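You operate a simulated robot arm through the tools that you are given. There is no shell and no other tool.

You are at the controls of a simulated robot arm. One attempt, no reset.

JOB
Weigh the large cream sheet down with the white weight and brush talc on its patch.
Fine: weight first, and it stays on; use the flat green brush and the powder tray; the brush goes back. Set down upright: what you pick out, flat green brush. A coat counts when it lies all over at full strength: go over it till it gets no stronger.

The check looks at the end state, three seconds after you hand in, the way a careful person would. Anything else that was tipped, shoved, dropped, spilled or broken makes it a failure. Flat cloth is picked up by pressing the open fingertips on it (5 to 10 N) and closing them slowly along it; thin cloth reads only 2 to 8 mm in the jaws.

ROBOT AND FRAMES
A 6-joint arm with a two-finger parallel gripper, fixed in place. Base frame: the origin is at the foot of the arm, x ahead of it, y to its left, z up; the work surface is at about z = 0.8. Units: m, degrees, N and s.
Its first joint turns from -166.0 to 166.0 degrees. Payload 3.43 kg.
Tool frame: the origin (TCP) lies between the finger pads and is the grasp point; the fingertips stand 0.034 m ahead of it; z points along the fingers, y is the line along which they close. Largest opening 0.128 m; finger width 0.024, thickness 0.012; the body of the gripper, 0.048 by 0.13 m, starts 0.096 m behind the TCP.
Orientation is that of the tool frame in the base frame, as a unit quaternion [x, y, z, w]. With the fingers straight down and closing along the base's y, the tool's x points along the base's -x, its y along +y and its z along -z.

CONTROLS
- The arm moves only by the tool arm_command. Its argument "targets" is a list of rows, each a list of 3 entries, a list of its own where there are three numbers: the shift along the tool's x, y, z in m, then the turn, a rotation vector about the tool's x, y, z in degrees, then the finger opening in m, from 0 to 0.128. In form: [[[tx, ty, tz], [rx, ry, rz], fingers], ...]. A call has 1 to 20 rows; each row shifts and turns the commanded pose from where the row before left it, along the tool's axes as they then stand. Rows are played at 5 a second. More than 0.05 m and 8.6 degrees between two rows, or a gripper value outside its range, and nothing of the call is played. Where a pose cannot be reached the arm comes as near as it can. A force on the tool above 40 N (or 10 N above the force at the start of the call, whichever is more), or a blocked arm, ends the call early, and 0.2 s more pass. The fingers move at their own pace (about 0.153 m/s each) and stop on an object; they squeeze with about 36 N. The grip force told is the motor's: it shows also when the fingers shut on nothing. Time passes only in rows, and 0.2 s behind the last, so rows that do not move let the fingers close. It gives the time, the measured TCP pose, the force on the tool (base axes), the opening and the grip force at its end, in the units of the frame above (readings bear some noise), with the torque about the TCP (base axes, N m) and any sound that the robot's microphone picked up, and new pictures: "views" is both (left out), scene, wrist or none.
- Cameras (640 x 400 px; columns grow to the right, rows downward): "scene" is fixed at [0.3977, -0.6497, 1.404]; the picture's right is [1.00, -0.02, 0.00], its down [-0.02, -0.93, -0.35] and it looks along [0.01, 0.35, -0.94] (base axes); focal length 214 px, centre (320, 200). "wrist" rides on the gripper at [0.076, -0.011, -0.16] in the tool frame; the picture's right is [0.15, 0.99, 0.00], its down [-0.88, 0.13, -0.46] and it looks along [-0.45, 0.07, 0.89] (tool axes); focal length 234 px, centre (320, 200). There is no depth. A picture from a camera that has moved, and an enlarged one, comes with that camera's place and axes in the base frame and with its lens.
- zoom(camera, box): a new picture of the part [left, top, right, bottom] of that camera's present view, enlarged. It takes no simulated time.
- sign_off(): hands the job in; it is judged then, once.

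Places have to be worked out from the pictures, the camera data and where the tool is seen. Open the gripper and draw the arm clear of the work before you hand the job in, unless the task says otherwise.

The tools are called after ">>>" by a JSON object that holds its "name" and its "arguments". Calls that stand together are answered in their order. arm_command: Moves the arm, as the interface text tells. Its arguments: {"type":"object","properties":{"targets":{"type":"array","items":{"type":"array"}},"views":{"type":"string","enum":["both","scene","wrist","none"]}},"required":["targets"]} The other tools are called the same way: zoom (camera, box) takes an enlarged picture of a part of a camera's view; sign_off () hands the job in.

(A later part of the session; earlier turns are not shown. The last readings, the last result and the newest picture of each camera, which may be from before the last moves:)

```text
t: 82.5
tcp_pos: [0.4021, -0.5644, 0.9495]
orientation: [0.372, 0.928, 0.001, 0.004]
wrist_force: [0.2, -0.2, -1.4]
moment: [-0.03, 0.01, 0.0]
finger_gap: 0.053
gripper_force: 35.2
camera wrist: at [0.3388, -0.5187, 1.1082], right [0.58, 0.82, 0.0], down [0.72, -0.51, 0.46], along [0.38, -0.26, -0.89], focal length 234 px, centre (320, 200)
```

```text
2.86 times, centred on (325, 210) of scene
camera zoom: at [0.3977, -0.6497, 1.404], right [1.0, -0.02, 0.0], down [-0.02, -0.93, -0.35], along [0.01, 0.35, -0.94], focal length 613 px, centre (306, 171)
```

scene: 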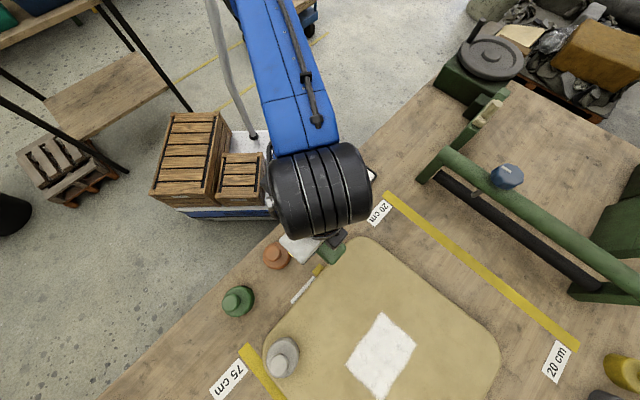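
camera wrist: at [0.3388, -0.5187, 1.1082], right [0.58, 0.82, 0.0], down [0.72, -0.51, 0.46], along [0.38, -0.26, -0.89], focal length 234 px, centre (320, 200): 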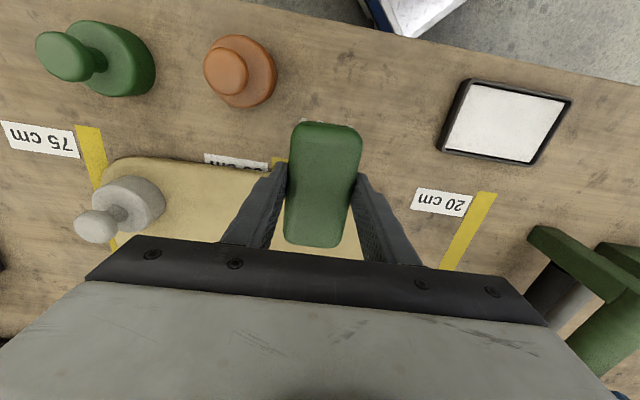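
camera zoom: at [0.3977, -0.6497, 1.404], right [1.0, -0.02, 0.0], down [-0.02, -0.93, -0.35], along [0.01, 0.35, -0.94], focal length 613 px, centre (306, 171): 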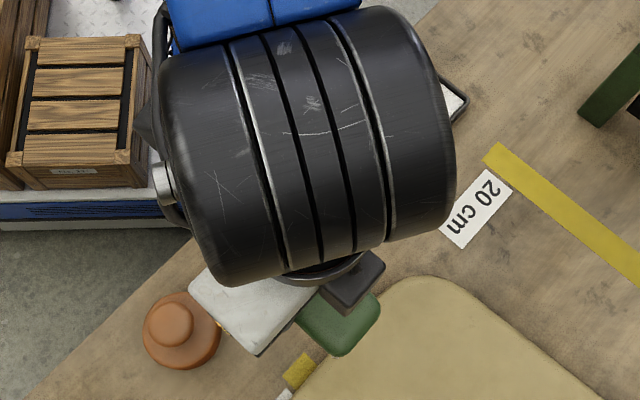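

The patch is a grid of cells, about s −0.264…−0.122 and n 0.90…1.0, centred on the sheet. All cells are coated but some middle ones are less bright, so I'll reload: turn back 90° and go above the tray.

>>> {"name": "arm_command", "arguments": {"targets": [[[0, 0, 0], [0, 0, -7.5], 0.03], [[0, 0, 0], [0, 0, -7.5], 0.03], [[0, 0, 0], [0, 0, -7.5], 0.03], [[0, 0, 0], [0, 0, -7.5], 0.03], [[0, 0, 0], [0, 0, -7.5], 0.03], [[0, 0, 0], [0, 0, -7.5], 0.03], [[0, 0, 0], [0, 0, -7.5], 0.03], [[0, 0, 0], [0, 0, -7.5], 0.03], [[0, 0, 0], [0, 0, -7.5], 0.03], [[0, 0, 0], [0, 0, -7.5], 0.03], [[0, 0, 0], [0, 0, -7.5], 0.03], [[0, 0, 0], [0, 0, -7.5], 0.03], [[-0.0426, 0.0116, 0], [0, 0, 0], 0.03], [[-0.0426, 0.0116, 0], [0, 0, 0], 0.03], [[-0.0426, 0.0116, 0], [0, 0, 0], 0.03], [[-0.0426, 0.0116, 0], [0, 0, 0], 0.03], [[-0.0426, 0.0116, 0], [0, 0, 0], 0.03], [[0, 0, 0], [0, 0, 0], 0.03]]}}

>>> {"name": "zoom", "arguments": {"camera": "scene", "box": [320, 145, 400, 215]}}

>>> {"name": "zoom", "arguments": {"camera": "scene", "box": [330, 300, 430, 400]}}

>>> {"name": "zoom", "arguments": {"camera": "wrist", "box": [260, 90, 380, 180]}}

```text
t: 86.3
tcp_pos: [0.5035, -0.3713, 0.9509]
orientation: [-0.393, 0.919, -0.002, 0.002]
wrist_force: [-0.3, -0.2, -1.2]
moment: [0.01, -0.03, -0.03]
finger_gap: 0.0531
gripper_force: 36.1
camera wrist: at [0.4582, -0.4331, 1.1093], right [-0.82, 0.58, -0.01], down [0.51, 0.73, 0.46], along [0.27, 0.37, -0.89], focal length 234 px, centre (320, 200)
```

scene: 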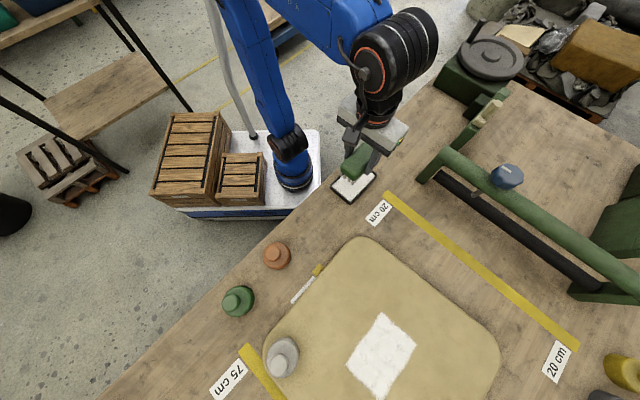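
wrist: 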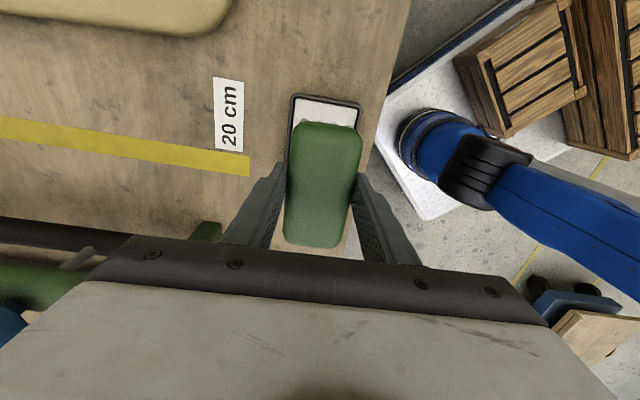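

```text
5.71 times, centred on (360, 180) of scene
camera zoom: at [0.3977, -0.6497, 1.404], right [1.0, -0.02, 0.0], down [-0.02, -0.93, -0.35], along [0.01, 0.35, -0.94], focal length 1226 px, centre (91, 314)
```

zoom: 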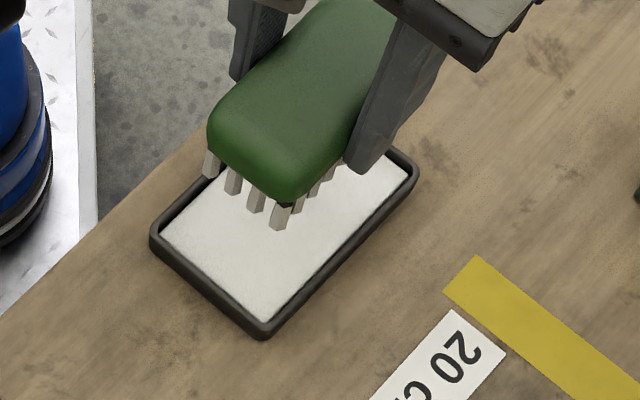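

```text
4.00 times, centred on (380, 350) of scene
camera zoom: at [0.3977, -0.6497, 1.404], right [1.0, -0.02, 0.0], down [-0.02, -0.93, -0.35], along [0.01, 0.35, -0.94], focal length 858 px, centre (80, -400)
```

zoom: 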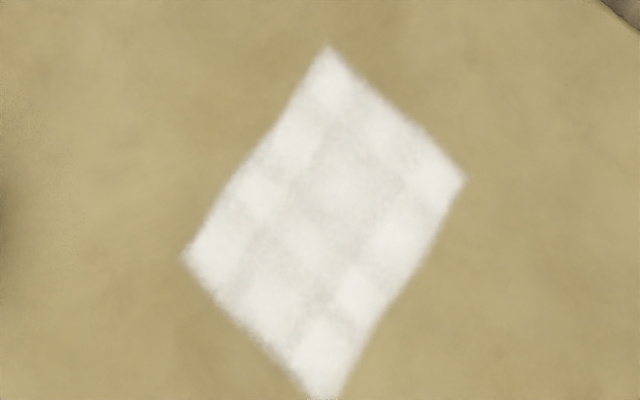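

```text
4.44 times, centred on (320, 135) of wrist
camera zoom: at [0.4582, -0.4331, 1.1093], right [-0.82, 0.58, -0.01], down [0.51, 0.73, 0.46], along [0.27, 0.37, -0.89], focal length 1041 px, centre (320, 489)
```

zoom: 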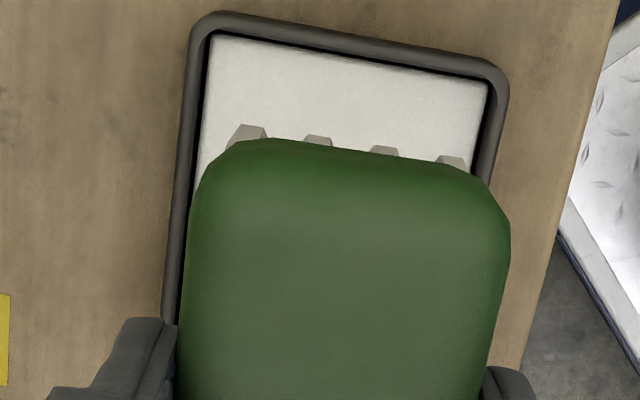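

The bristles are still fully white. I'll dip once more anyway for a full load: descend over the same spot, light touch only.

>>> {"name": "arm_command", "arguments": {"targets": [[[-0.003, -0.0015, 0.025], [0, 0, 0], 0.03], [[0, 0, 0.025], [0, 0, 0], 0.03], [[0, 0, 0.02], [0, 0, 0], 0.03], [[0, 0, 0.004], [0, 0, 0], 0.03], [[0, 0, 0], [0, 0, 0], 0.03]], "views": "wrist"}}

>>> {"name": "zoom", "arguments": {"camera": "scene", "box": [320, 145, 400, 215]}}

```text
t: 87.5
tcp_pos: [0.5081, -0.3711, 0.876]
orientation: [-0.394, 0.919, -0.002, 0.003]
wrist_force: [0.1, -0.3, -1.0]
moment: [-0.03, 0.0, -0.01]
finger_gap: 0.0529
gripper_force: 36.0
camera wrist: at [0.4627, -0.4322, 1.036], right [-0.82, 0.58, 0.0], down [0.51, 0.73, 0.46], along [0.27, 0.37, -0.89], focal length 234 px, centre (320, 200)
```

wrist: 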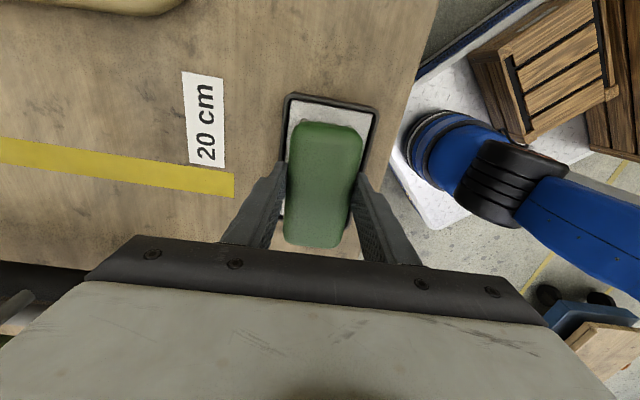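

```text
5.71 times, centred on (360, 180) of scene
camera zoom: at [0.3977, -0.6497, 1.404], right [1.0, -0.02, 0.0], down [-0.02, -0.93, -0.35], along [0.01, 0.35, -0.94], focal length 1226 px, centre (91, 314)
```

zoom: 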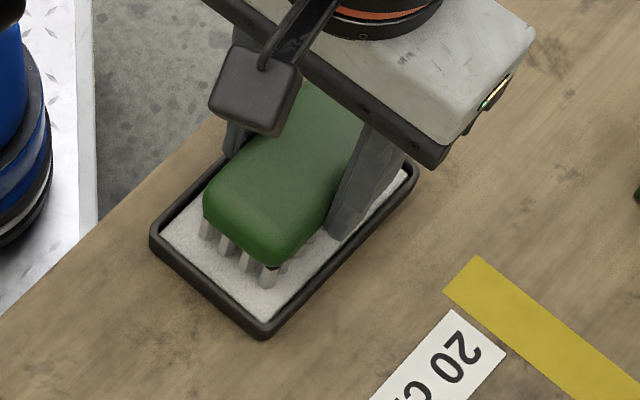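

Nearly at the powder; stepping down 1.5 mm for a light touch, then lifting out.

>>> {"name": "arm_command", "arguments": {"targets": [[[0, 0, 0.001], [0, 0, 0], 0.03], [[0, 0, 0.0006], [0, 0, 0], 0.03], [[0, 0, 0], [0, 0, 0], 0.03]], "views": "none"}}

```text
t: 88.3
tcp_pos: [0.5104, -0.3702, 0.8758]
orientation: [-0.393, 0.919, -0.002, 0.002]
wrist_force: [-0.2, -0.1, -1.4]
moment: [0.0, 0.01, 0.01]
finger_gap: 0.0532
gripper_force: 35.8
```

No force yet; another millimetre.

>>> {"name": "arm_command", "arguments": {"targets": [[[0, 0, 0.001], [0, 0, 0], 0.03], [[0, 0, 0], [0, 0, 0], 0.03]], "views": "none"}}

```text
t: 89.0
tcp_pos: [0.5102, -0.3699, 0.8736]
orientation: [-0.393, 0.92, -0.003, 0.002]
wrist_force: [0.0, -0.9, -1.1]
moment: [0.01, 0.0, -0.02]
finger_gap: 0.0533
gripper_force: 35.8
```

>>> {"name": "arm_command", "arguments": {"targets": [[[0, 0, 0.001], [0, 0, 0], 0.03], [[0, 0, 0], [0, 0, 0], 0.03]], "views": "none"}}

```text
t: 89.5
tcp_pos: [0.5103, -0.3698, 0.8733]
orientation: [-0.392, 0.92, -0.003, 0.002]
wrist_force: [0.6, 0.0, -1.5]
moment: [0.0, 0.01, -0.03]
finger_gap: 0.0533
gripper_force: 36.1
```

Still free: the earlier firm press probably slid the brush up a millimetre or two in the grip. One more step.

>>> {"name": "arm_command", "arguments": {"targets": [[[0, 0, 0.001], [0, 0, 0], 0.03], [[0, 0, 0], [0, 0, 0], 0.03]], "views": "none"}}

```text
t: 90.2
tcp_pos: [0.5091, -0.3691, 0.8723]
orientation: [-0.393, 0.92, -0.002, 0.002]
wrist_force: [0.5, -2.5, 5.9]
moment: [0.29, -0.15, -0.04]
finger_gap: 0.053
gripper_force: 36.1
```

Light touch (about 7 N): loaded. Lifting out and carrying it back above the patch.

>>> {"name": "arm_command", "arguments": {"targets": [[[0, 0, -0.005], [0, 0, 0], 0.03], [[0, 0, -0.02], [0, 0, 0], 0.03], [[0, 0, -0.03], [0, 0, 0], 0.03], [[0, 0, -0.018], [0, 0, 0], 0.03], [[0.0294, -0.038, 0], [0, 0, 0], 0.03], [[0.0294, -0.038, 0], [0, 0, 0], 0.03], [[0.0294, -0.038, 0], [0, 0, 0], 0.03], [[0.0294, -0.038, 0], [0, 0, 0], 0.03], [[0.0294, -0.038, 0], [0, 0, 0], 0.03], [[0.0294, -0.038, 0], [0, 0, 0], 0.03], [[0.0294, -0.038, 0], [0, 0, 0], 0.03], [[0.0294, -0.038, 0], [0, 0, 0], 0.03], [[0, 0, 0], [0, 0, 0], 0.03]], "views": "none"}}

>>> {"name": "arm_command", "arguments": {"targets": [[[0, 0, 0.005], [0, 0, 7.5], 0.03], [[0, 0, 0.005], [0, 0, 7.5], 0.03], [[0, 0, 0.005], [0, 0, 7.5], 0.03], [[0, 0, 0.005], [0, 0, 7.5], 0.03], [[0, 0, 0.005], [0, 0, 7.5], 0.03], [[0, 0, 0], [0, 0, 7.5], 0.03], [[0, 0, 0], [0, 0, 7.5], 0.03], [[0, 0, 0], [0, 0, 7.5], 0.03], [[0, 0, 0], [0, 0, 7.5], 0.03], [[0, 0, 0], [0, 0, 7.5], 0.03], [[0, 0, 0], [0, 0, 7.5], 0.03], [[0, 0, 0], [0, 0, 7.5], 0.03], [[0, 0, 0], [0, 0, 0], 0.03]], "views": "wrist"}}

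>>> {"name": "zoom", "arguments": {"camera": "scene", "box": [320, 145, 400, 215]}}

```text
t: 93.0
tcp_pos: [0.5668, -0.753, 0.9442]
orientation: [-0.393, 0.919, -0.002, 0.004]
wrist_force: [-0.6, 0.3, -1.7]
moment: [0.01, -0.03, 0.02]
finger_gap: 0.0534
gripper_force: 35.8
```

```text
t: 95.8
tcp_pos: [0.5671, -0.7495, 0.9223]
orientation: [0.373, 0.928, 0.0, 0.003]
wrist_force: [0.5, 0.0, -1.1]
moment: [-0.01, 0.02, 0.02]
finger_gap: 0.0531
gripper_force: 36.1
camera wrist: at [0.5034, -0.7044, 1.0803], right [0.58, 0.82, 0.0], down [0.72, -0.51, 0.46], along [0.38, -0.26, -0.89], focal length 234 px, centre (320, 200)
```

wrist: 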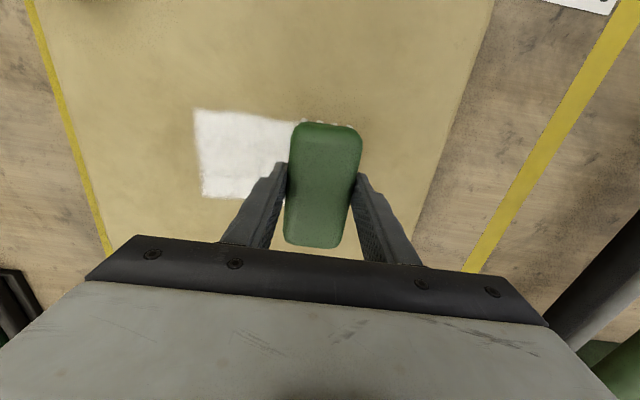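

```text
5.71 times, centred on (360, 180) of scene
camera zoom: at [0.3977, -0.6497, 1.404], right [1.0, -0.02, 0.0], down [-0.02, -0.93, -0.35], along [0.01, 0.35, -0.94], focal length 1226 px, centre (91, 314)
```

zoom: 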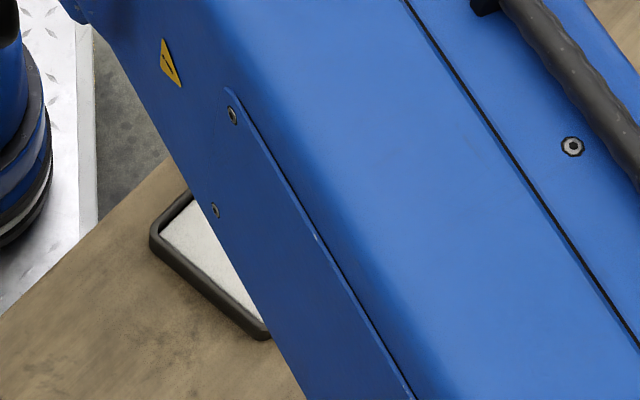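

Now at the +s border, n 0.93. I'll move out 2 cm, lower to just above the surface, and step into light contact.

>>> {"name": "arm_command", "arguments": {"targets": [[[-0.02, 0.005, 0], [0, 0, 0], 0.03], [[0, 0, 0.02], [0, 0, 0], 0.03], [[0, 0, 0.018], [0, 0, 0], 0.03], [[0, 0, 0.003], [0, 0, 0], 0.03], [[0, 0, 0], [0, 0, 0], 0.03]], "views": "none"}}

```text
t: 97.0
tcp_pos: [0.5858, -0.7594, 0.8798]
orientation: [0.372, 0.928, 0.0, 0.004]
wrist_force: [5.7, -4.7, 25.4]
moment: [-0.28, -0.08, 0.03]
finger_gap: 0.0534
gripper_force: 36.2
```

A bit heavy (25 N). Easing up 1 mm and stroking the full length toward −s.

>>> {"name": "arm_command", "arguments": {"targets": [[[0, 0, -0.0012], [0, 0, 0], 0.03], [[0, -0.013, 0], [0, 0, 0], 0.03], [[0, -0.013, 0], [0, 0, 0], 0.03], [[0, -0.013, 0], [0, 0, 0], 0.03], [[0, -0.013, 0], [0, 0, 0], 0.03], [[0, -0.013, 0], [0, 0, 0], 0.03], [[0, -0.013, 0], [0, 0, 0], 0.03], [[0, -0.013, 0], [0, 0, 0], 0.03], [[0, -0.013, 0], [0, 0, 0], 0.03], [[0, -0.013, 0], [0, 0, 0], 0.03], [[0, -0.01, 0], [0, 0, 0], 0.03], [[0, 0, 0], [0, 0, 0], 0.03]], "views": "wrist"}}

>>> {"name": "zoom", "arguments": {"camera": "wrist", "box": [240, 60, 480, 260]}}

```text
t: 99.5
tcp_pos: [0.496, -0.8513, 0.8792]
orientation: [0.372, 0.928, 0.0, 0.003]
wrist_force: [5.0, 7.8, 12.2]
moment: [0.24, -0.02, 0.03]
finger_gap: 0.0534
gripper_force: 36.0
camera wrist: at [0.433, -0.8061, 1.0391], right [0.58, 0.82, 0.0], down [0.72, -0.51, 0.46], along [0.38, -0.27, -0.89], focal length 234 px, centre (320, 200)
```

wrist: 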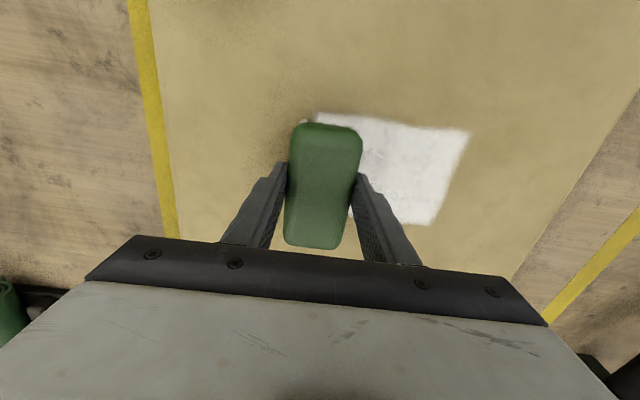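

```text
2.00 times, centred on (360, 160) of wrist
camera zoom: at [0.433, -0.8061, 1.0391], right [0.58, 0.82, 0.0], down [0.72, -0.51, 0.46], along [0.38, -0.27, -0.89], focal length 468 px, centre (240, 280)
```

zoom: 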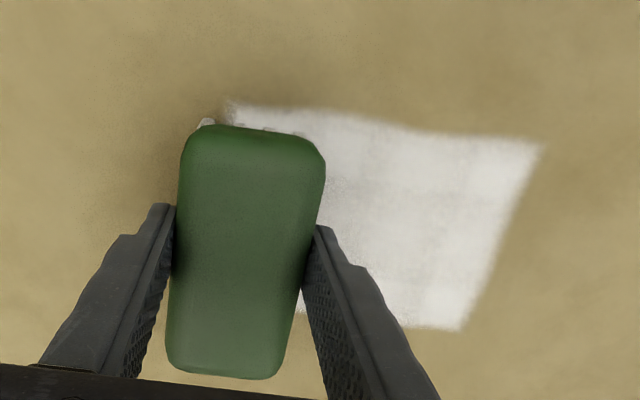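

The −s border is confirmed (no coat beyond it). Stroking back nearer in (n ≈ 0.94), then out again at n ≈ 0.955.

>>> {"name": "arm_command", "arguments": {"targets": [[[0.012, 0, 0], [0, 0, 0], 0.03], [[0, 0.015, 0], [0, 0, 0], 0.03], [[0, 0.015, 0], [0, 0, 0], 0.03], [[0, 0.015, 0], [0, 0, 0], 0.03], [[0, 0.015, 0], [0, 0, 0], 0.03], [[0, 0.015, 0], [0, 0, 0], 0.03], [[0, 0.015, 0], [0, 0, 0], 0.03], [[0, 0.015, 0], [0, 0, 0], 0.03], [[0, 0.015, 0], [0, 0, 0], 0.03], [[-0.014, 0, 0], [0, 0, 0], 0.03], [[0, -0.015, 0], [0, 0, 0], 0.03], [[0, -0.015, 0], [0, 0, 0], 0.03], [[0, -0.015, 0], [0, 0, 0], 0.03], [[0, -0.015, 0], [0, 0, 0], 0.03], [[0, -0.015, 0], [0, 0, 0], 0.03], [[0, -0.015, 0], [0, 0, 0], 0.03], [[0, -0.015, 0], [0, 0, 0], 0.03], [[0, -0.012, 0], [0, 0, 0], 0.03], [[0, 0, 0], [0, 0, 0], 0.03]], "views": "wrist"}}

>>> {"name": "zoom", "arguments": {"camera": "wrist", "box": [240, 60, 480, 260]}}

```text
t: 103.5
tcp_pos: [0.4999, -0.8492, 0.8824]
orientation: [0.372, 0.928, 0.001, 0.003]
wrist_force: [-0.6, -0.3, -1.3]
moment: [-0.02, -0.03, -0.01]
finger_gap: 0.0532
gripper_force: 36.5
camera wrist: at [0.4373, -0.8053, 1.0408], right [0.58, 0.82, 0.0], down [0.72, -0.51, 0.46], along [0.38, -0.26, -0.89], focal length 234 px, centre (320, 200)
```

wrist: 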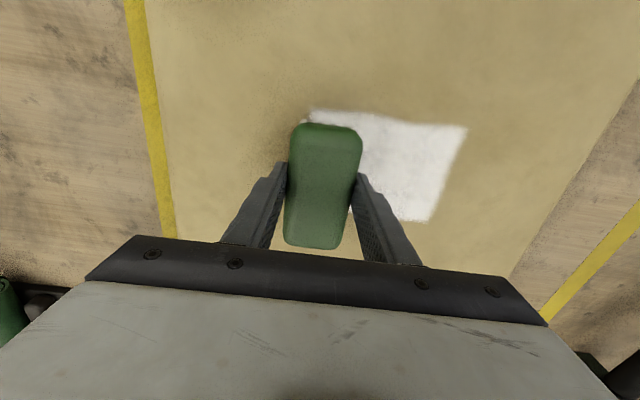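

```text
2.00 times, centred on (360, 160) of wrist
camera zoom: at [0.4373, -0.8053, 1.0408], right [0.58, 0.82, 0.0], down [0.72, -0.51, 0.46], along [0.38, -0.26, -0.89], focal length 468 px, centre (240, 280)
```

zoom: 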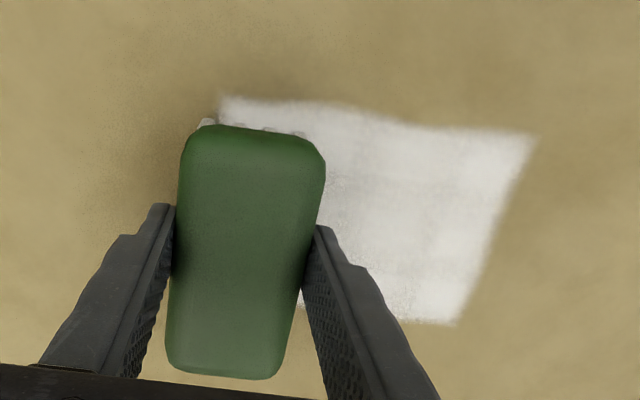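

That pass ended out of contact (-1.3 N, z 0.8824). I'll step down to contact again before stroking.

>>> {"name": "arm_command", "arguments": {"targets": [[[0, 0, 0.0015], [0, 0, 0], 0.03], [[0, 0, 0], [0, 0, 0], 0.03]], "views": "none"}}

```text
t: 104.2
tcp_pos: [0.5021, -0.8508, 0.8797]
orientation: [0.372, 0.928, 0.001, 0.004]
wrist_force: [-0.5, -0.2, -2.4]
moment: [0.01, 0.0, 0.0]
finger_gap: 0.0532
gripper_force: 35.5
```

>>> {"name": "arm_command", "arguments": {"targets": [[[0, 0, 0.001], [0, 0, 0], 0.03], [[0, 0, 0], [0, 0, 0], 0.03]], "views": "none"}}

```text
t: 104.8
tcp_pos: [0.5017, -0.8499, 0.8805]
orientation: [0.372, 0.928, 0.0, 0.003]
wrist_force: [4.6, -2.9, 9.2]
moment: [0.01, 0.2, 0.02]
finger_gap: 0.0532
gripper_force: 35.6
```

Contact about 10 N. Stroking toward +s at n ≈ 0.955.

>>> {"name": "arm_command", "arguments": {"targets": [[[0, 0.015, 0], [0, 0, 0], 0.03], [[0, 0.015, 0], [0, 0, 0], 0.03], [[0, 0.015, 0], [0, 0, 0], 0.03], [[0, 0.015, 0], [0, 0, 0], 0.03], [[0, 0.015, 0], [0, 0, 0], 0.03], [[0, 0.015, 0], [0, 0, 0], 0.03], [[0, 0.015, 0], [0, 0, 0], 0.03], [[0, 0.012, 0], [0, 0, 0], 0.03], [[0, 0, 0], [0, 0, 0], 0.03]], "views": "none"}}

```text
t: 106.8
tcp_pos: [0.5804, -0.7665, 0.8781]
orientation: [0.372, 0.928, 0.001, 0.003]
wrist_force: [-11.2, -10.7, 27.2]
moment: [-0.54, 0.43, -0.01]
finger_gap: 0.0534
gripper_force: 35.5
```

Firm contact throughout. Easing 1 mm, shifting 1.3 cm nearer and stroking back toward −s.

>>> {"name": "arm_command", "arguments": {"targets": [[[0.013, 0, -0.0012], [0, 0, 0], 0.03], [[0, -0.015, 0], [0, 0, 0], 0.03], [[0, -0.015, 0], [0, 0, 0], 0.03], [[0, -0.015, 0], [0, 0, 0], 0.03], [[0, -0.015, 0], [0, 0, 0], 0.03], [[0, -0.015, 0], [0, 0, 0], 0.03], [[0, -0.015, 0], [0, 0, 0], 0.03], [[0, -0.015, 0], [0, 0, 0], 0.03], [[0, -0.015, 0], [0, 0, 0], 0.03], [[0, 0, 0], [0, 0, 0], 0.03]], "views": "wrist"}}

>>> {"name": "zoom", "arguments": {"camera": "wrist", "box": [240, 60, 480, 260]}}

```text
t: 109.0
tcp_pos: [0.4877, -0.8439, 0.8783]
orientation: [0.372, 0.928, 0.001, 0.002]
wrist_force: [-0.4, 0.7, -1.0]
moment: [0.02, 0.0, 0.0]
finger_gap: 0.0533
gripper_force: 35.5
camera wrist: at [0.4245, -0.7994, 1.0385], right [0.58, 0.82, 0.0], down [0.72, -0.51, 0.46], along [0.38, -0.26, -0.89], focal length 234 px, centre (320, 200)
```

wrist: 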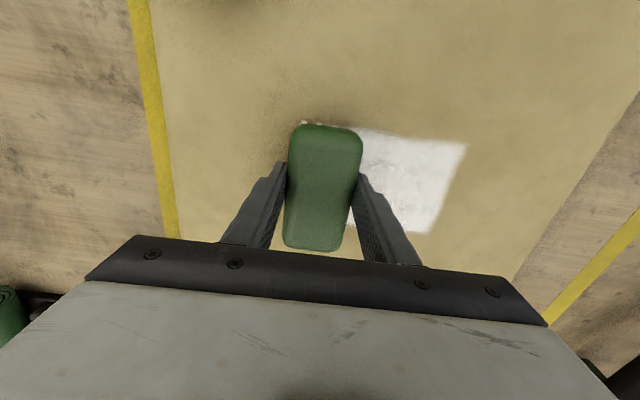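

```text
2.00 times, centred on (360, 160) of wrist
camera zoom: at [0.4245, -0.7994, 1.0385], right [0.58, 0.82, 0.0], down [0.72, -0.51, 0.46], along [0.38, -0.26, -0.89], focal length 468 px, centre (240, 280)
```

zoom: 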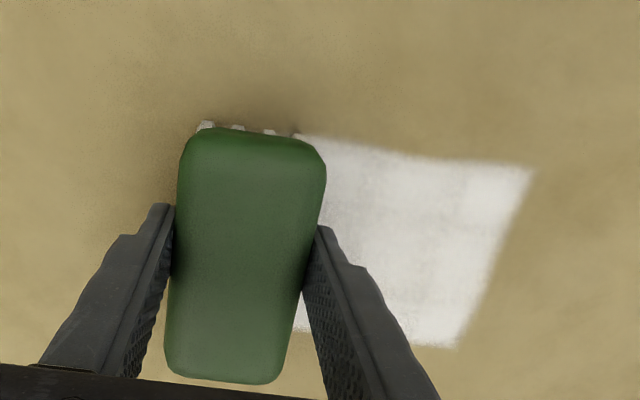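

Contact was lost at the end; the brush has likely crept up slightly in the grip under pressure. Stepping down carefully to contact again.

>>> {"name": "arm_command", "arguments": {"targets": [[[0, 0, 0.001], [0, 0, 0], 0.03], [[0, 0, 0], [0, 0, 0], 0.03]], "views": "none"}}

```text
t: 109.5
tcp_pos: [0.4895, -0.8448, 0.8774]
orientation: [0.372, 0.928, 0.001, 0.004]
wrist_force: [-0.5, 0.4, -1.2]
moment: [-0.01, 0.03, 0.0]
finger_gap: 0.053
gripper_force: 36.4
```

>>> {"name": "arm_command", "arguments": {"targets": [[[0, 0, 0.001], [0, 0, 0], 0.03], [[0, 0, 0], [0, 0, 0], 0.03]], "views": "none"}}

```text
t: 110.2
tcp_pos: [0.4891, -0.8445, 0.8761]
orientation: [0.372, 0.928, 0.0, 0.004]
wrist_force: [0.7, -0.7, -1.5]
moment: [0.01, 0.01, 0.0]
finger_gap: 0.0532
gripper_force: 35.9
```

z is already 4 mm below the earlier contact height, so I'd rather inspect the brush in the grip before pressing on. Lifting and pulling back into the scene camera's view.

>>> {"name": "arm_command", "arguments": {"targets": [[[0, 0, -0.02], [0, 0, 0], 0.03], [[0, 0, -0.04], [0, 0, 0], 0.03], [[0.03, 0.03, 0], [0, 0, 0], 0.03], [[0.035, 0.03, 0], [0, 0, 0], 0.03], [[0.035, 0.03, 0], [0, 0, 0], 0.03], [[0.035, 0.03, 0], [0, 0, 0], 0.03], [[0.04, 0.02, 0], [0, 0, 0], 0.03], [[0.04, 0, 0], [0, 0, 0], 0.03], [[0, 0, 0], [0, 0, 0], 0.03]]}}

>>> {"name": "zoom", "arguments": {"camera": "scene", "box": [330, 300, 430, 400]}}

>>> {"name": "zoom", "arguments": {"camera": "scene", "box": [270, 190, 390, 300]}}

>>> {"name": "zoom", "arguments": {"camera": "wrist", "box": [240, 90, 400, 260]}}

```text
t: 112.2
tcp_pos: [0.429, -0.5942, 0.9332]
orientation: [0.372, 0.928, 0.001, 0.003]
wrist_force: [0.2, -0.6, -1.6]
moment: [0.01, 0.03, 0.01]
finger_gap: 0.0533
gripper_force: 36.2
camera wrist: at [0.3642, -0.5499, 1.0931], right [0.58, 0.82, 0.0], down [0.72, -0.51, 0.46], along [0.38, -0.26, -0.89], focal length 234 px, centre (320, 200)
```

scene: 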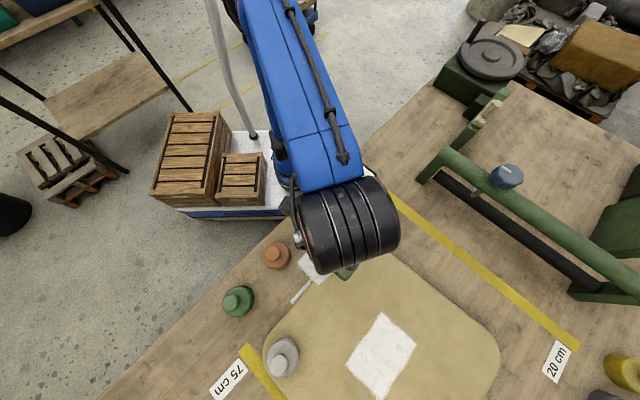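
wrist: 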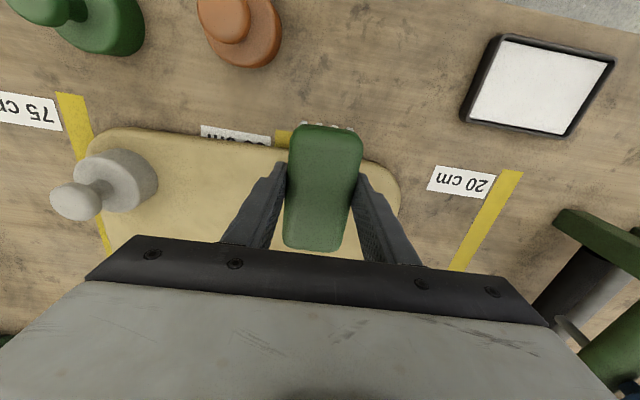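

```text
4.00 times, centred on (380, 350) of scene
camera zoom: at [0.3977, -0.6497, 1.404], right [1.0, -0.02, 0.0], down [-0.02, -0.93, -0.35], along [0.01, 0.35, -0.94], focal length 858 px, centre (80, -400)
```

zoom: 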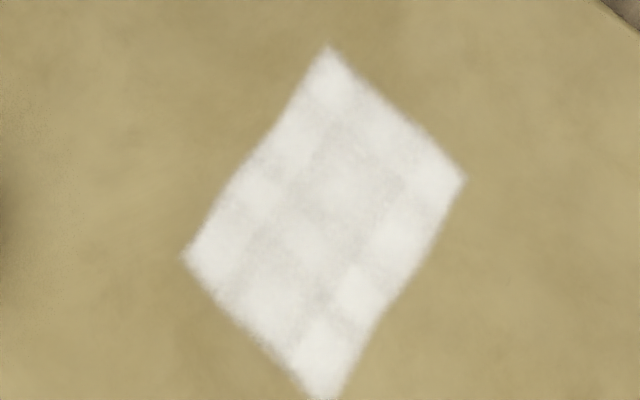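

```text
3.64 times, centred on (330, 245) of scene
camera zoom: at [0.3977, -0.6497, 1.404], right [1.0, -0.02, 0.0], down [-0.02, -0.93, -0.35], along [0.01, 0.35, -0.94], focal length 780 px, centre (284, 36)
```

zoom: 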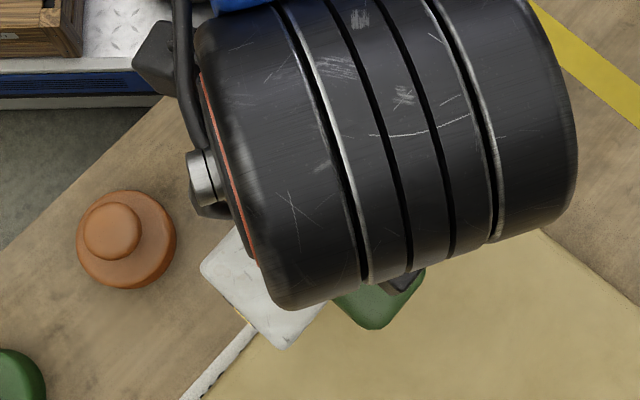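

```text
2.35 times, centred on (320, 175) of wrist
camera zoom: at [0.3642, -0.5499, 1.0931], right [0.58, 0.82, 0.0], down [0.72, -0.51, 0.46], along [0.38, -0.26, -0.89], focal length 551 px, centre (320, 259)
```

zoom: 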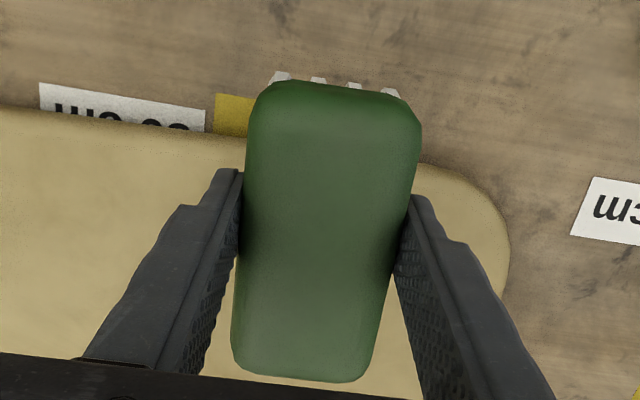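

The brush is still level but sits about 5 mm higher in the grip, so contact is now around TCP z 0.876. The coat is white all over; the middle rows look marginally weaker, so I'll make more contact passes there.

>>> {"name": "arm_command", "arguments": {"targets": [[[-0.0443, -0.0046, 0], [0, 0, 0], 0.03], [[-0.0443, -0.0046, 0], [0, 0, 0], 0.03], [[-0.0443, -0.0046, 0], [0, 0, 0], 0.03], [[-0.0443, -0.0046, 0], [0, 0, 0], 0.03], [[-0.0443, -0.0046, 0], [0, 0, 0], 0.03], [[0, 0, 0.03], [0, 0, 0], 0.03], [[0, 0, 0.021], [0, 0, 0], 0.03], [[0, 0, 0.003], [0, 0, 0], 0.03], [[0, 0, 0.0], [0, 0, 0], 0.03]], "views": "none"}}

```text
t: 114.2
tcp_pos: [0.5754, -0.763, 0.8819]
orientation: [0.372, 0.928, 0.001, 0.003]
wrist_force: [-0.3, -0.9, -1.1]
moment: [0.02, -0.01, -0.03]
finger_gap: 0.0533
gripper_force: 35.4
```

>>> {"name": "arm_command", "arguments": {"targets": [[[0, 0, 0.003], [0, 0, 0], 0.03], [[0, 0, 0.0015], [0, 0, 0], 0.03], [[0, 0, 0.0], [0, 0, 0], 0.03]], "views": "none"}}

```text
t: 115.0
tcp_pos: [0.5746, -0.7651, 0.8806]
orientation: [0.372, 0.928, 0.0, 0.003]
wrist_force: [0.2, -0.6, -1.6]
moment: [0.0, 0.0, 0.02]
finger_gap: 0.0533
gripper_force: 35.7
```

Not yet touching; continuing down in small steps.

>>> {"name": "arm_command", "arguments": {"targets": [[[0, 0, 0.001], [0, 0, 0], 0.03], [[0, 0, 0.0], [0, 0, 0], 0.03], [[0, 0, 0.0], [0, 0, 0], 0.03]], "views": "none"}}

```text
t: 115.8
tcp_pos: [0.5748, -0.7636, 0.8786]
orientation: [0.373, 0.928, 0.0, 0.003]
wrist_force: [0.1, 0.2, -1.1]
moment: [0.02, 0.03, -0.01]
finger_gap: 0.0534
gripper_force: 36.2
```

>>> {"name": "arm_command", "arguments": {"targets": [[[0, 0, 0.001], [0, 0, 0], 0.03], [[0, 0, 0.0], [0, 0, 0], 0.03], [[0, 0, 0.0], [0, 0, 0], 0.03]], "views": "none"}}

```text
t: 116.5
tcp_pos: [0.575, -0.7638, 0.8778]
orientation: [0.372, 0.928, 0.0, 0.004]
wrist_force: [0.3, 0.0, -2.2]
moment: [-0.01, 0.03, 0.03]
finger_gap: 0.0532
gripper_force: 36.4
```

>>> {"name": "arm_command", "arguments": {"targets": [[[0, 0, 0.001], [0, 0, 0], 0.03], [[0, 0, 0.0], [0, 0, 0], 0.03], [[0, 0, 0.0], [0, 0, 0], 0.03]], "views": "none"}}

```text
t: 117.3
tcp_pos: [0.5759, -0.764, 0.8764]
orientation: [0.372, 0.928, 0.0, 0.003]
wrist_force: [-0.4, -0.1, -1.9]
moment: [0.01, -0.02, -0.02]
finger_gap: 0.0531
gripper_force: 35.6
```

>>> {"name": "arm_command", "arguments": {"targets": [[[0, 0, 0.001], [0, 0, 0], 0.03], [[0, 0, 0.0], [0, 0, 0], 0.03], [[0, 0, 0.0], [0, 0, 0], 0.03]], "views": "none"}}

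```text
t: 118.2
tcp_pos: [0.5753, -0.7638, 0.8769]
orientation: [0.372, 0.928, 0.0, 0.003]
wrist_force: [1.9, 3.1, 11.4]
moment: [0.1, 0.22, 0.02]
finger_gap: 0.0531
gripper_force: 35.7
```

Contact (about 12 N) at z 0.8765. Now two full strokes, −s and back, through the middle.

>>> {"name": "arm_command", "arguments": {"targets": [[[0, -0.015, 0], [0, 0, 0], 0.03], [[0, -0.015, 0], [0, 0, 0], 0.03], [[0, -0.015, 0], [0, 0, 0], 0.03], [[0, -0.015, 0], [0, 0, 0], 0.03], [[0, -0.015, 0], [0, 0, 0], 0.03], [[0, -0.015, 0], [0, 0, 0], 0.03], [[0, -0.015, 0], [0, 0, 0], 0.03], [[0, 0, 0], [0, 0, 0], 0.03]], "views": "none"}}

```text
t: 120.0
tcp_pos: [0.5029, -0.8373, 0.8764]
orientation: [0.372, 0.928, 0.0, 0.004]
wrist_force: [7.4, 3.7, 8.1]
moment: [-0.15, -0.41, 0.32]
finger_gap: 0.0533
gripper_force: 36.3
```

Contact held through the stroke (8 N). Stroking back and forth twice more, at n ≈ 0.95 and 0.94.

>>> {"name": "arm_command", "arguments": {"targets": [[[-0.006, 0, 0], [0, 0, 0], 0.03], [[0, 0.015, 0], [0, 0, 0], 0.03], [[0, 0.015, 0], [0, 0, 0], 0.03], [[0, 0.015, 0], [0, 0, 0], 0.03], [[0, 0.015, 0], [0, 0, 0], 0.03], [[0, 0.015, 0], [0, 0, 0], 0.03], [[0, 0.015, 0], [0, 0, 0], 0.03], [[0, 0.015, 0], [0, 0, 0], 0.03], [[0.012, 0, 0], [0, 0, 0], 0.03], [[0, -0.015, 0], [0, 0, 0], 0.03], [[0, -0.015, 0], [0, 0, 0], 0.03], [[0, -0.015, 0], [0, 0, 0], 0.03], [[0, -0.015, 0], [0, 0, 0], 0.03], [[0, -0.015, 0], [0, 0, 0], 0.03], [[0, -0.015, 0], [0, 0, 0], 0.03], [[0, -0.015, 0], [0, 0, 0], 0.03], [[0, -0.008, 0], [0, 0, 0], 0.03], [[0, 0, 0], [0, 0, 0], 0.03]], "views": "wrist"}}

>>> {"name": "zoom", "arguments": {"camera": "wrist", "box": [240, 60, 480, 260]}}

```text
t: 123.8
tcp_pos: [0.4913, -0.8413, 0.875]
orientation: [0.373, 0.928, 0.001, 0.003]
wrist_force: [0.1, 0.2, -1.5]
moment: [0.05, -0.02, 0.02]
finger_gap: 0.0536
gripper_force: 36.1
camera wrist: at [0.4276, -0.7964, 1.035], right [0.58, 0.82, 0.0], down [0.72, -0.51, 0.46], along [0.38, -0.26, -0.89], focal length 234 px, centre (320, 200)
```

wrist: 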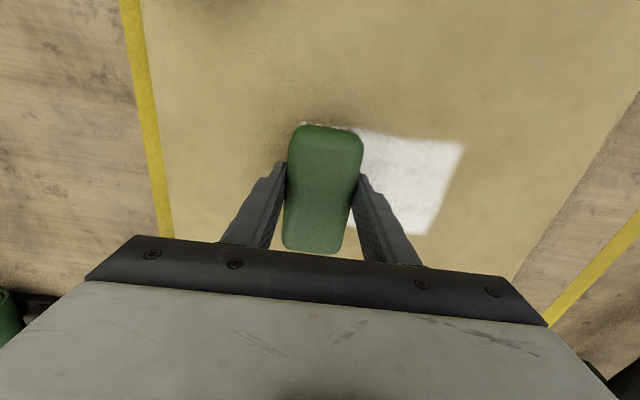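

```text
2.00 times, centred on (360, 160) of wrist
camera zoom: at [0.4276, -0.7964, 1.035], right [0.58, 0.82, 0.0], down [0.72, -0.51, 0.46], along [0.38, -0.26, -0.89], focal length 468 px, centre (240, 280)
```

zoom: 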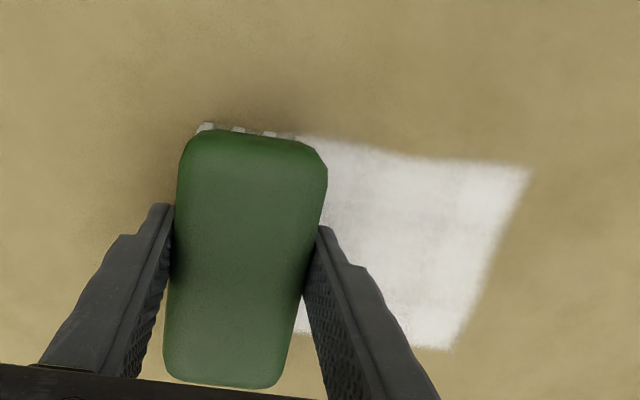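

Now lifting and pulling back to compare the coat with the last picture.

>>> {"name": "arm_command", "arguments": {"targets": [[[0, 0, -0.02], [0, 0, 0], 0.03], [[0, 0, -0.04], [0, 0, 0], 0.03], [[0.03, 0.03, 0], [0, 0, 0], 0.03], [[0.035, 0.03, 0], [0, 0, 0], 0.03], [[0.035, 0.03, 0], [0, 0, 0], 0.03], [[0.035, 0.03, 0], [0, 0, 0], 0.03], [[0.04, 0.02, 0], [0, 0, 0], 0.03], [[0.04, 0, 0], [0, 0, 0], 0.03], [[0, 0, 0], [0, 0, 0], 0.03]]}}

>>> {"name": "zoom", "arguments": {"camera": "scene", "box": [330, 300, 430, 400]}}

>>> {"name": "zoom", "arguments": {"camera": "wrist", "box": [240, 90, 400, 260]}}

```text
t: 125.8
tcp_pos: [0.4318, -0.5919, 0.9347]
orientation: [0.372, 0.928, 0.0, 0.003]
wrist_force: [0.3, 1.2, -0.6]
moment: [0.03, 0.01, 0.01]
finger_gap: 0.0534
gripper_force: 36.4
camera wrist: at [0.3683, -0.546, 1.0943], right [0.58, 0.82, 0.0], down [0.72, -0.51, 0.46], along [0.38, -0.26, -0.89], focal length 234 px, centre (320, 200)
```

scene: 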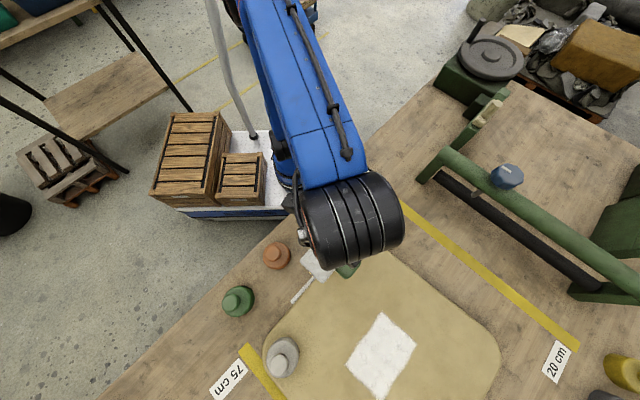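
wrist: 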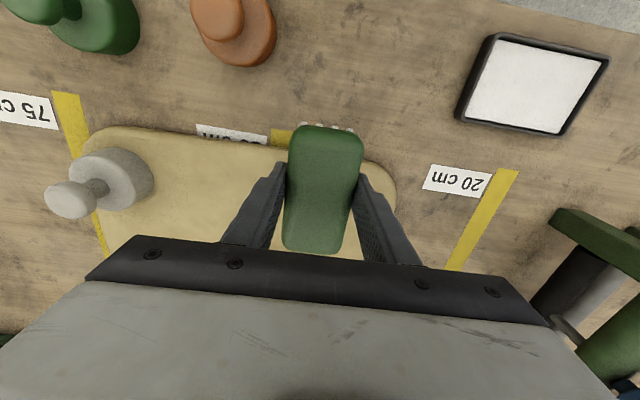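

```text
4.00 times, centred on (380, 350) of scene
camera zoom: at [0.3977, -0.6497, 1.404], right [1.0, -0.02, 0.0], down [-0.02, -0.93, -0.35], along [0.01, 0.35, -0.94], focal length 858 px, centre (80, -400)
```

zoom: 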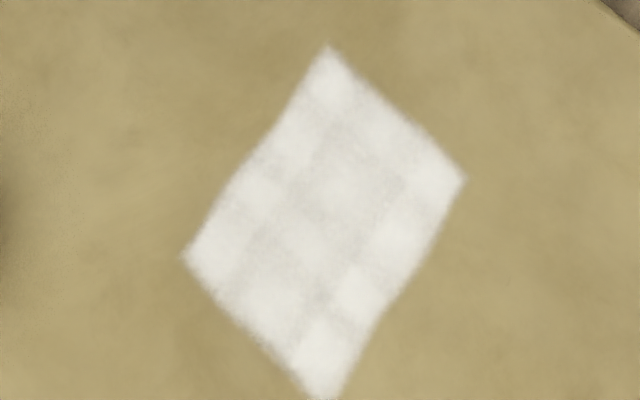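

```text
2.35 times, centred on (320, 175) of wrist
camera zoom: at [0.3683, -0.546, 1.0943], right [0.58, 0.82, 0.0], down [0.72, -0.51, 0.46], along [0.38, -0.26, -0.89], focal length 551 px, centre (320, 259)
```

zoom: 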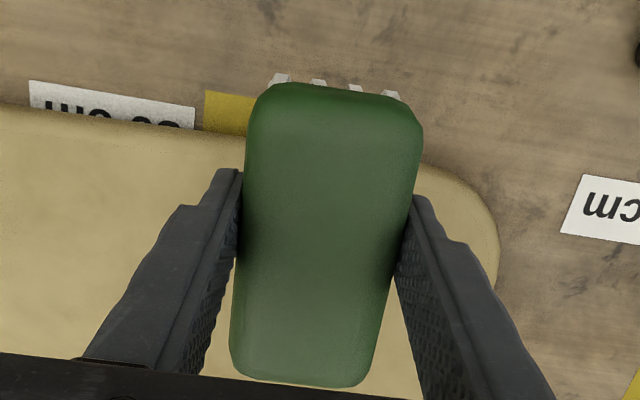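

The coat is unchanged from the previous picture, so it's at full strength. To be sure the patch doesn't extend further outward, I'll test one touch further out at n ≈ 0.968.

>>> {"name": "arm_command", "arguments": {"targets": [[[-0.0487, -0.0064, 0], [0, 0, 0], 0.03], [[-0.0487, -0.0064, 0], [0, 0, 0], 0.03], [[-0.0487, -0.0064, 0], [0, 0, 0], 0.03], [[-0.0487, -0.0064, 0], [0, 0, 0], 0.03], [[-0.0487, -0.0064, 0], [0, 0, 0], 0.03], [[0, 0, 0.03], [0, 0, 0], 0.03], [[0, 0, 0.025], [0, 0, 0], 0.03], [[0, 0, 0.002], [0, 0, 0], 0.03], [[0, 0, 0], [0, 0, 0], 0.03], [[0, 0, 0], [0, 0, 0], 0.03]], "views": "none"}}

```text
t: 128.0
tcp_pos: [0.5873, -0.7846, 0.8787]
orientation: [0.373, 0.928, 0.001, 0.003]
wrist_force: [-0.6, 0.2, -1.2]
moment: [-0.01, 0.0, -0.02]
finger_gap: 0.0533
gripper_force: 36.4
```

>>> {"name": "arm_command", "arguments": {"targets": [[[0, 0, 0.0025], [0, 0, 0], 0.03], [[0, 0, 0.001], [0, 0, 0], 0.03], [[0, 0, 0], [0, 0, 0], 0.03]], "views": "none"}}

```text
t: 128.8
tcp_pos: [0.5888, -0.7846, 0.8751]
orientation: [0.372, 0.928, 0.001, 0.003]
wrist_force: [-0.6, 0.1, -2.1]
moment: [0.05, 0.0, -0.02]
finger_gap: 0.0534
gripper_force: 35.9
```

>>> {"name": "arm_command", "arguments": {"targets": [[[0, 0, 0.0012], [0, 0, 0], 0.03], [[0, 0, 0], [0, 0, 0], 0.03], [[0, 0, 0], [0, 0, 0], 0.03]], "views": "none"}}

```text
t: 129.6
tcp_pos: [0.5875, -0.7828, 0.873]
orientation: [0.372, 0.928, 0.0, 0.003]
wrist_force: [5.3, -2.0, 8.8]
moment: [0.15, 0.13, -0.03]
finger_gap: 0.0534
gripper_force: 35.8
```

Contact at n 0.969. A short stroke toward −s here, then lift and look at the outer border.

>>> {"name": "arm_command", "arguments": {"targets": [[[0, -0.012, 0], [0, 0, 0], 0.03], [[0, -0.012, 0], [0, 0, 0], 0.03], [[0, -0.012, 0], [0, 0, 0], 0.03], [[0, -0.012, 0], [0, 0, 0], 0.03], [[0, 0, 0], [0, 0, 0], 0.03], [[0, 0, -0.02], [0, 0, 0], 0.03], [[0, 0, -0.04], [0, 0, 0], 0.03], [[0.045, 0.01, 0], [0, 0, 0], 0.03], [[0.045, 0.01, 0], [0, 0, 0], 0.03], [[0.045, 0.01, 0], [0, 0, 0], 0.03], [[0.045, 0.01, 0], [0, 0, 0], 0.03], [[0.045, 0.01, 0], [0, 0, 0], 0.03], [[0.045, 0.01, 0], [0, 0, 0], 0.03], [[0, 0, 0], [0, 0, 0], 0.03]]}}

>>> {"name": "zoom", "arguments": {"camera": "scene", "box": [330, 300, 430, 400]}}

>>> {"name": "zoom", "arguments": {"camera": "scene", "box": [250, 230, 510, 400]}}

```text
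t: 132.6
tcp_pos: [0.4005, -0.5856, 0.9299]
orientation: [0.372, 0.928, 0.0, 0.003]
wrist_force: [0.2, 0.3, -2.7]
moment: [0.01, 0.0, 0.01]
finger_gap: 0.0531
gripper_force: 36.7
camera wrist: at [0.3366, -0.5401, 1.0896], right [0.58, 0.82, 0.0], down [0.72, -0.51, 0.46], along [0.38, -0.26, -0.89], focal length 234 px, centre (320, 200)
```

scene: 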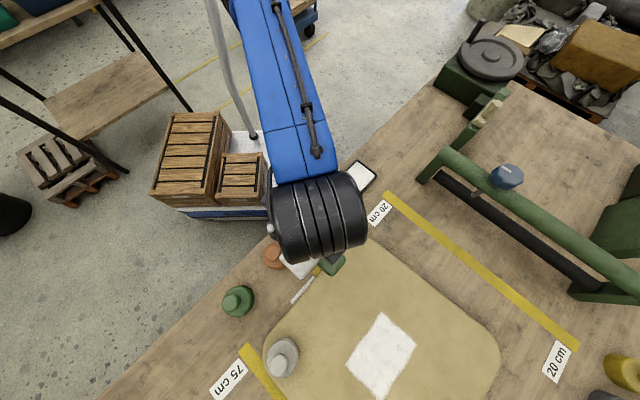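
wrist: 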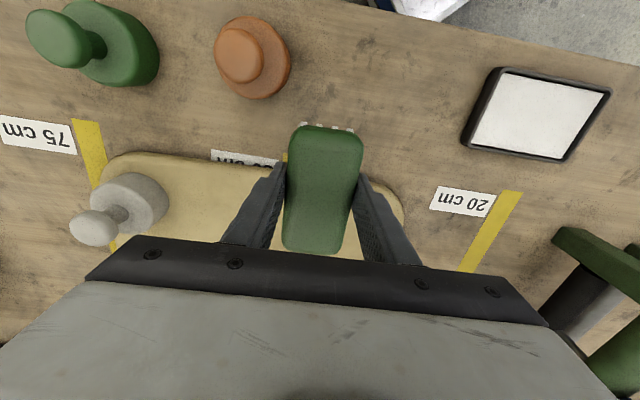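

```text
4.00 times, centred on (380, 350) of scene
camera zoom: at [0.3977, -0.6497, 1.404], right [1.0, -0.02, 0.0], down [-0.02, -0.93, -0.35], along [0.01, 0.35, -0.94], focal length 858 px, centre (80, -400)
```

zoom: 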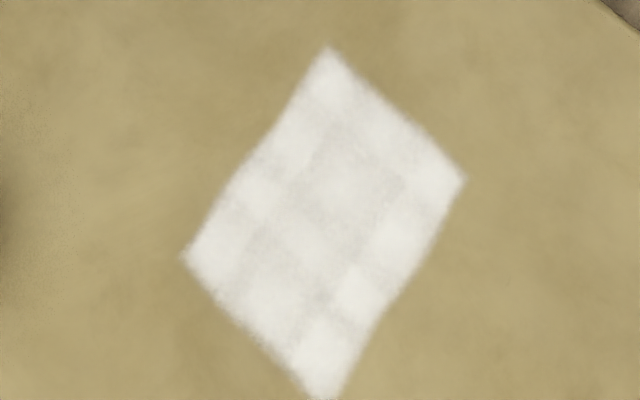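

```text
2.35 times, centred on (380, 315) of scene
camera zoom: at [0.3977, -0.6497, 1.404], right [1.0, -0.02, 0.0], down [-0.02, -0.93, -0.35], along [0.01, 0.35, -0.94], focal length 505 px, centre (179, -71)
```

zoom: 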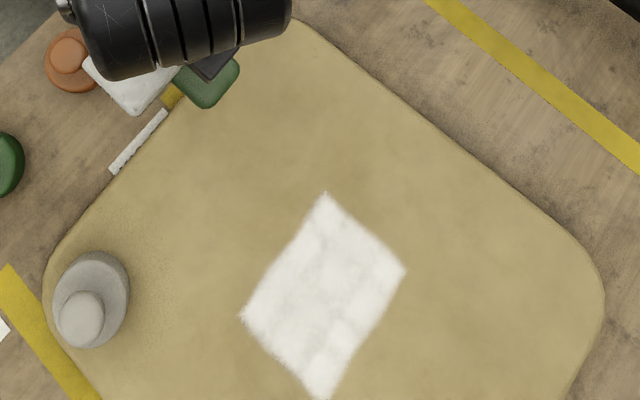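

The outer border did not move and the coat is unchanged: the patch is fully coated. Now the brush goes home: raise a little, turn to yaw 50.4° and move above (0.400, -0.4925).

>>> {"name": "arm_command", "arguments": {"targets": [[[0, 0, -0.015], [0, 0, -7.84], 0.03], [[0, 0, 0], [0, 0, -7.84], 0.03], [[0, 0, 0], [0, 0, -7.84], 0.03], [[0, 0, 0], [0, 0, -7.84], 0.03], [[0, 0, 0], [0, 0, -7.84], 0.03], [[0, 0, 0], [0, 0, -7.84], 0.03], [[0, 0, 0], [0, 0, -7.84], 0.03], [[0, 0, 0], [0, 0, -7.84], 0.03], [[0, 0, 0], [0, 0, -7.84], 0.03], [[0, 0, 0], [0, 0, -7.84], 0.03], [[0, 0, 0], [0, 0, -7.84], 0.03], [[0, 0, 0], [0, 0, -7.84], 0.03], [[-0.0356, 0.03, 0], [0, 0, 0], 0.03], [[-0.0356, 0.03, 0], [0, 0, 0], 0.03], [[0, 0, 0], [0, 0, 0], 0.03], [[0, 0, 0], [0, 0, 0], 0.03]]}}

>>> {"name": "zoom", "arguments": {"camera": "scene", "box": [260, 150, 400, 270]}}

>>> {"name": "zoom", "arguments": {"camera": "wrist", "box": [240, 90, 400, 260]}}

```text
t: 135.9
tcp_pos: [0.4, -0.493, 0.9469]
orientation: [-0.426, 0.905, -0.001, 0.002]
wrist_force: [-0.4, -0.1, -1.8]
moment: [-0.01, 0.03, -0.03]
finger_gap: 0.0533
gripper_force: 36.0
camera wrist: at [0.3596, -0.5572, 1.1065], right [-0.86, 0.52, -0.01], down [0.46, 0.76, 0.46], along [0.24, 0.39, -0.89], focal length 234 px, centre (320, 200)
```

scene: 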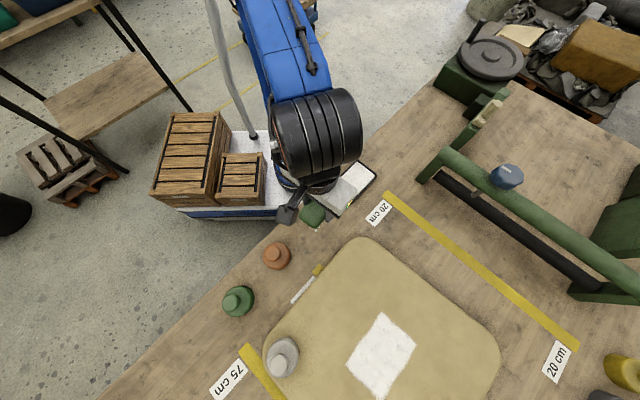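
wrist: 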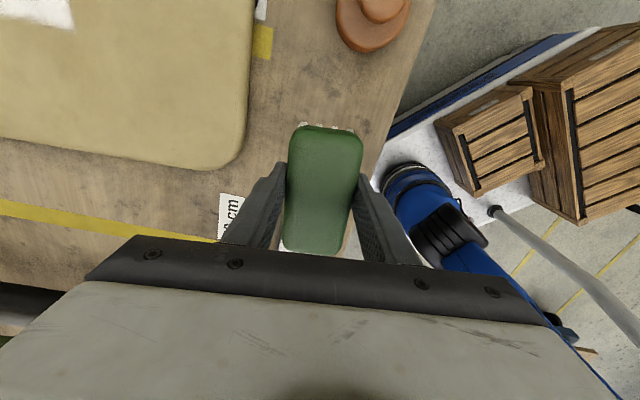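

```text
3.33 times, centred on (330, 210) of scene
camera zoom: at [0.3977, -0.6497, 1.404], right [1.0, -0.02, 0.0], down [-0.02, -0.93, -0.35], along [0.01, 0.35, -0.94], focal length 715 px, centre (287, 167)
```

zoom: 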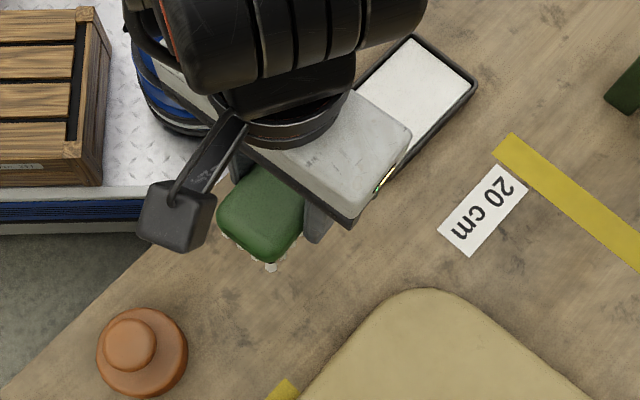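

```text
2.35 times, centred on (320, 175) of wrist
camera zoom: at [0.3596, -0.5572, 1.1065], right [-0.86, 0.52, -0.01], down [0.46, 0.76, 0.46], along [0.24, 0.39, -0.89], focal length 551 px, centre (320, 259)
```

zoom: 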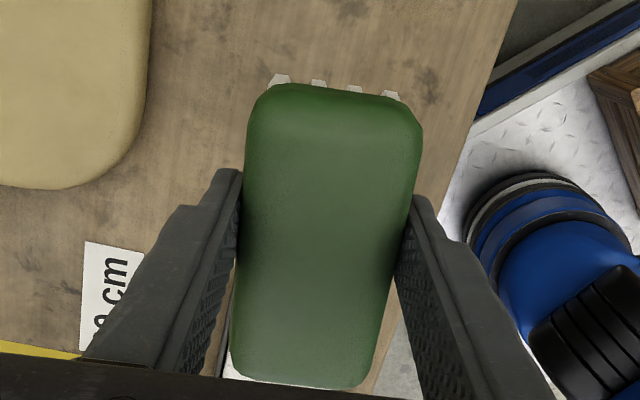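

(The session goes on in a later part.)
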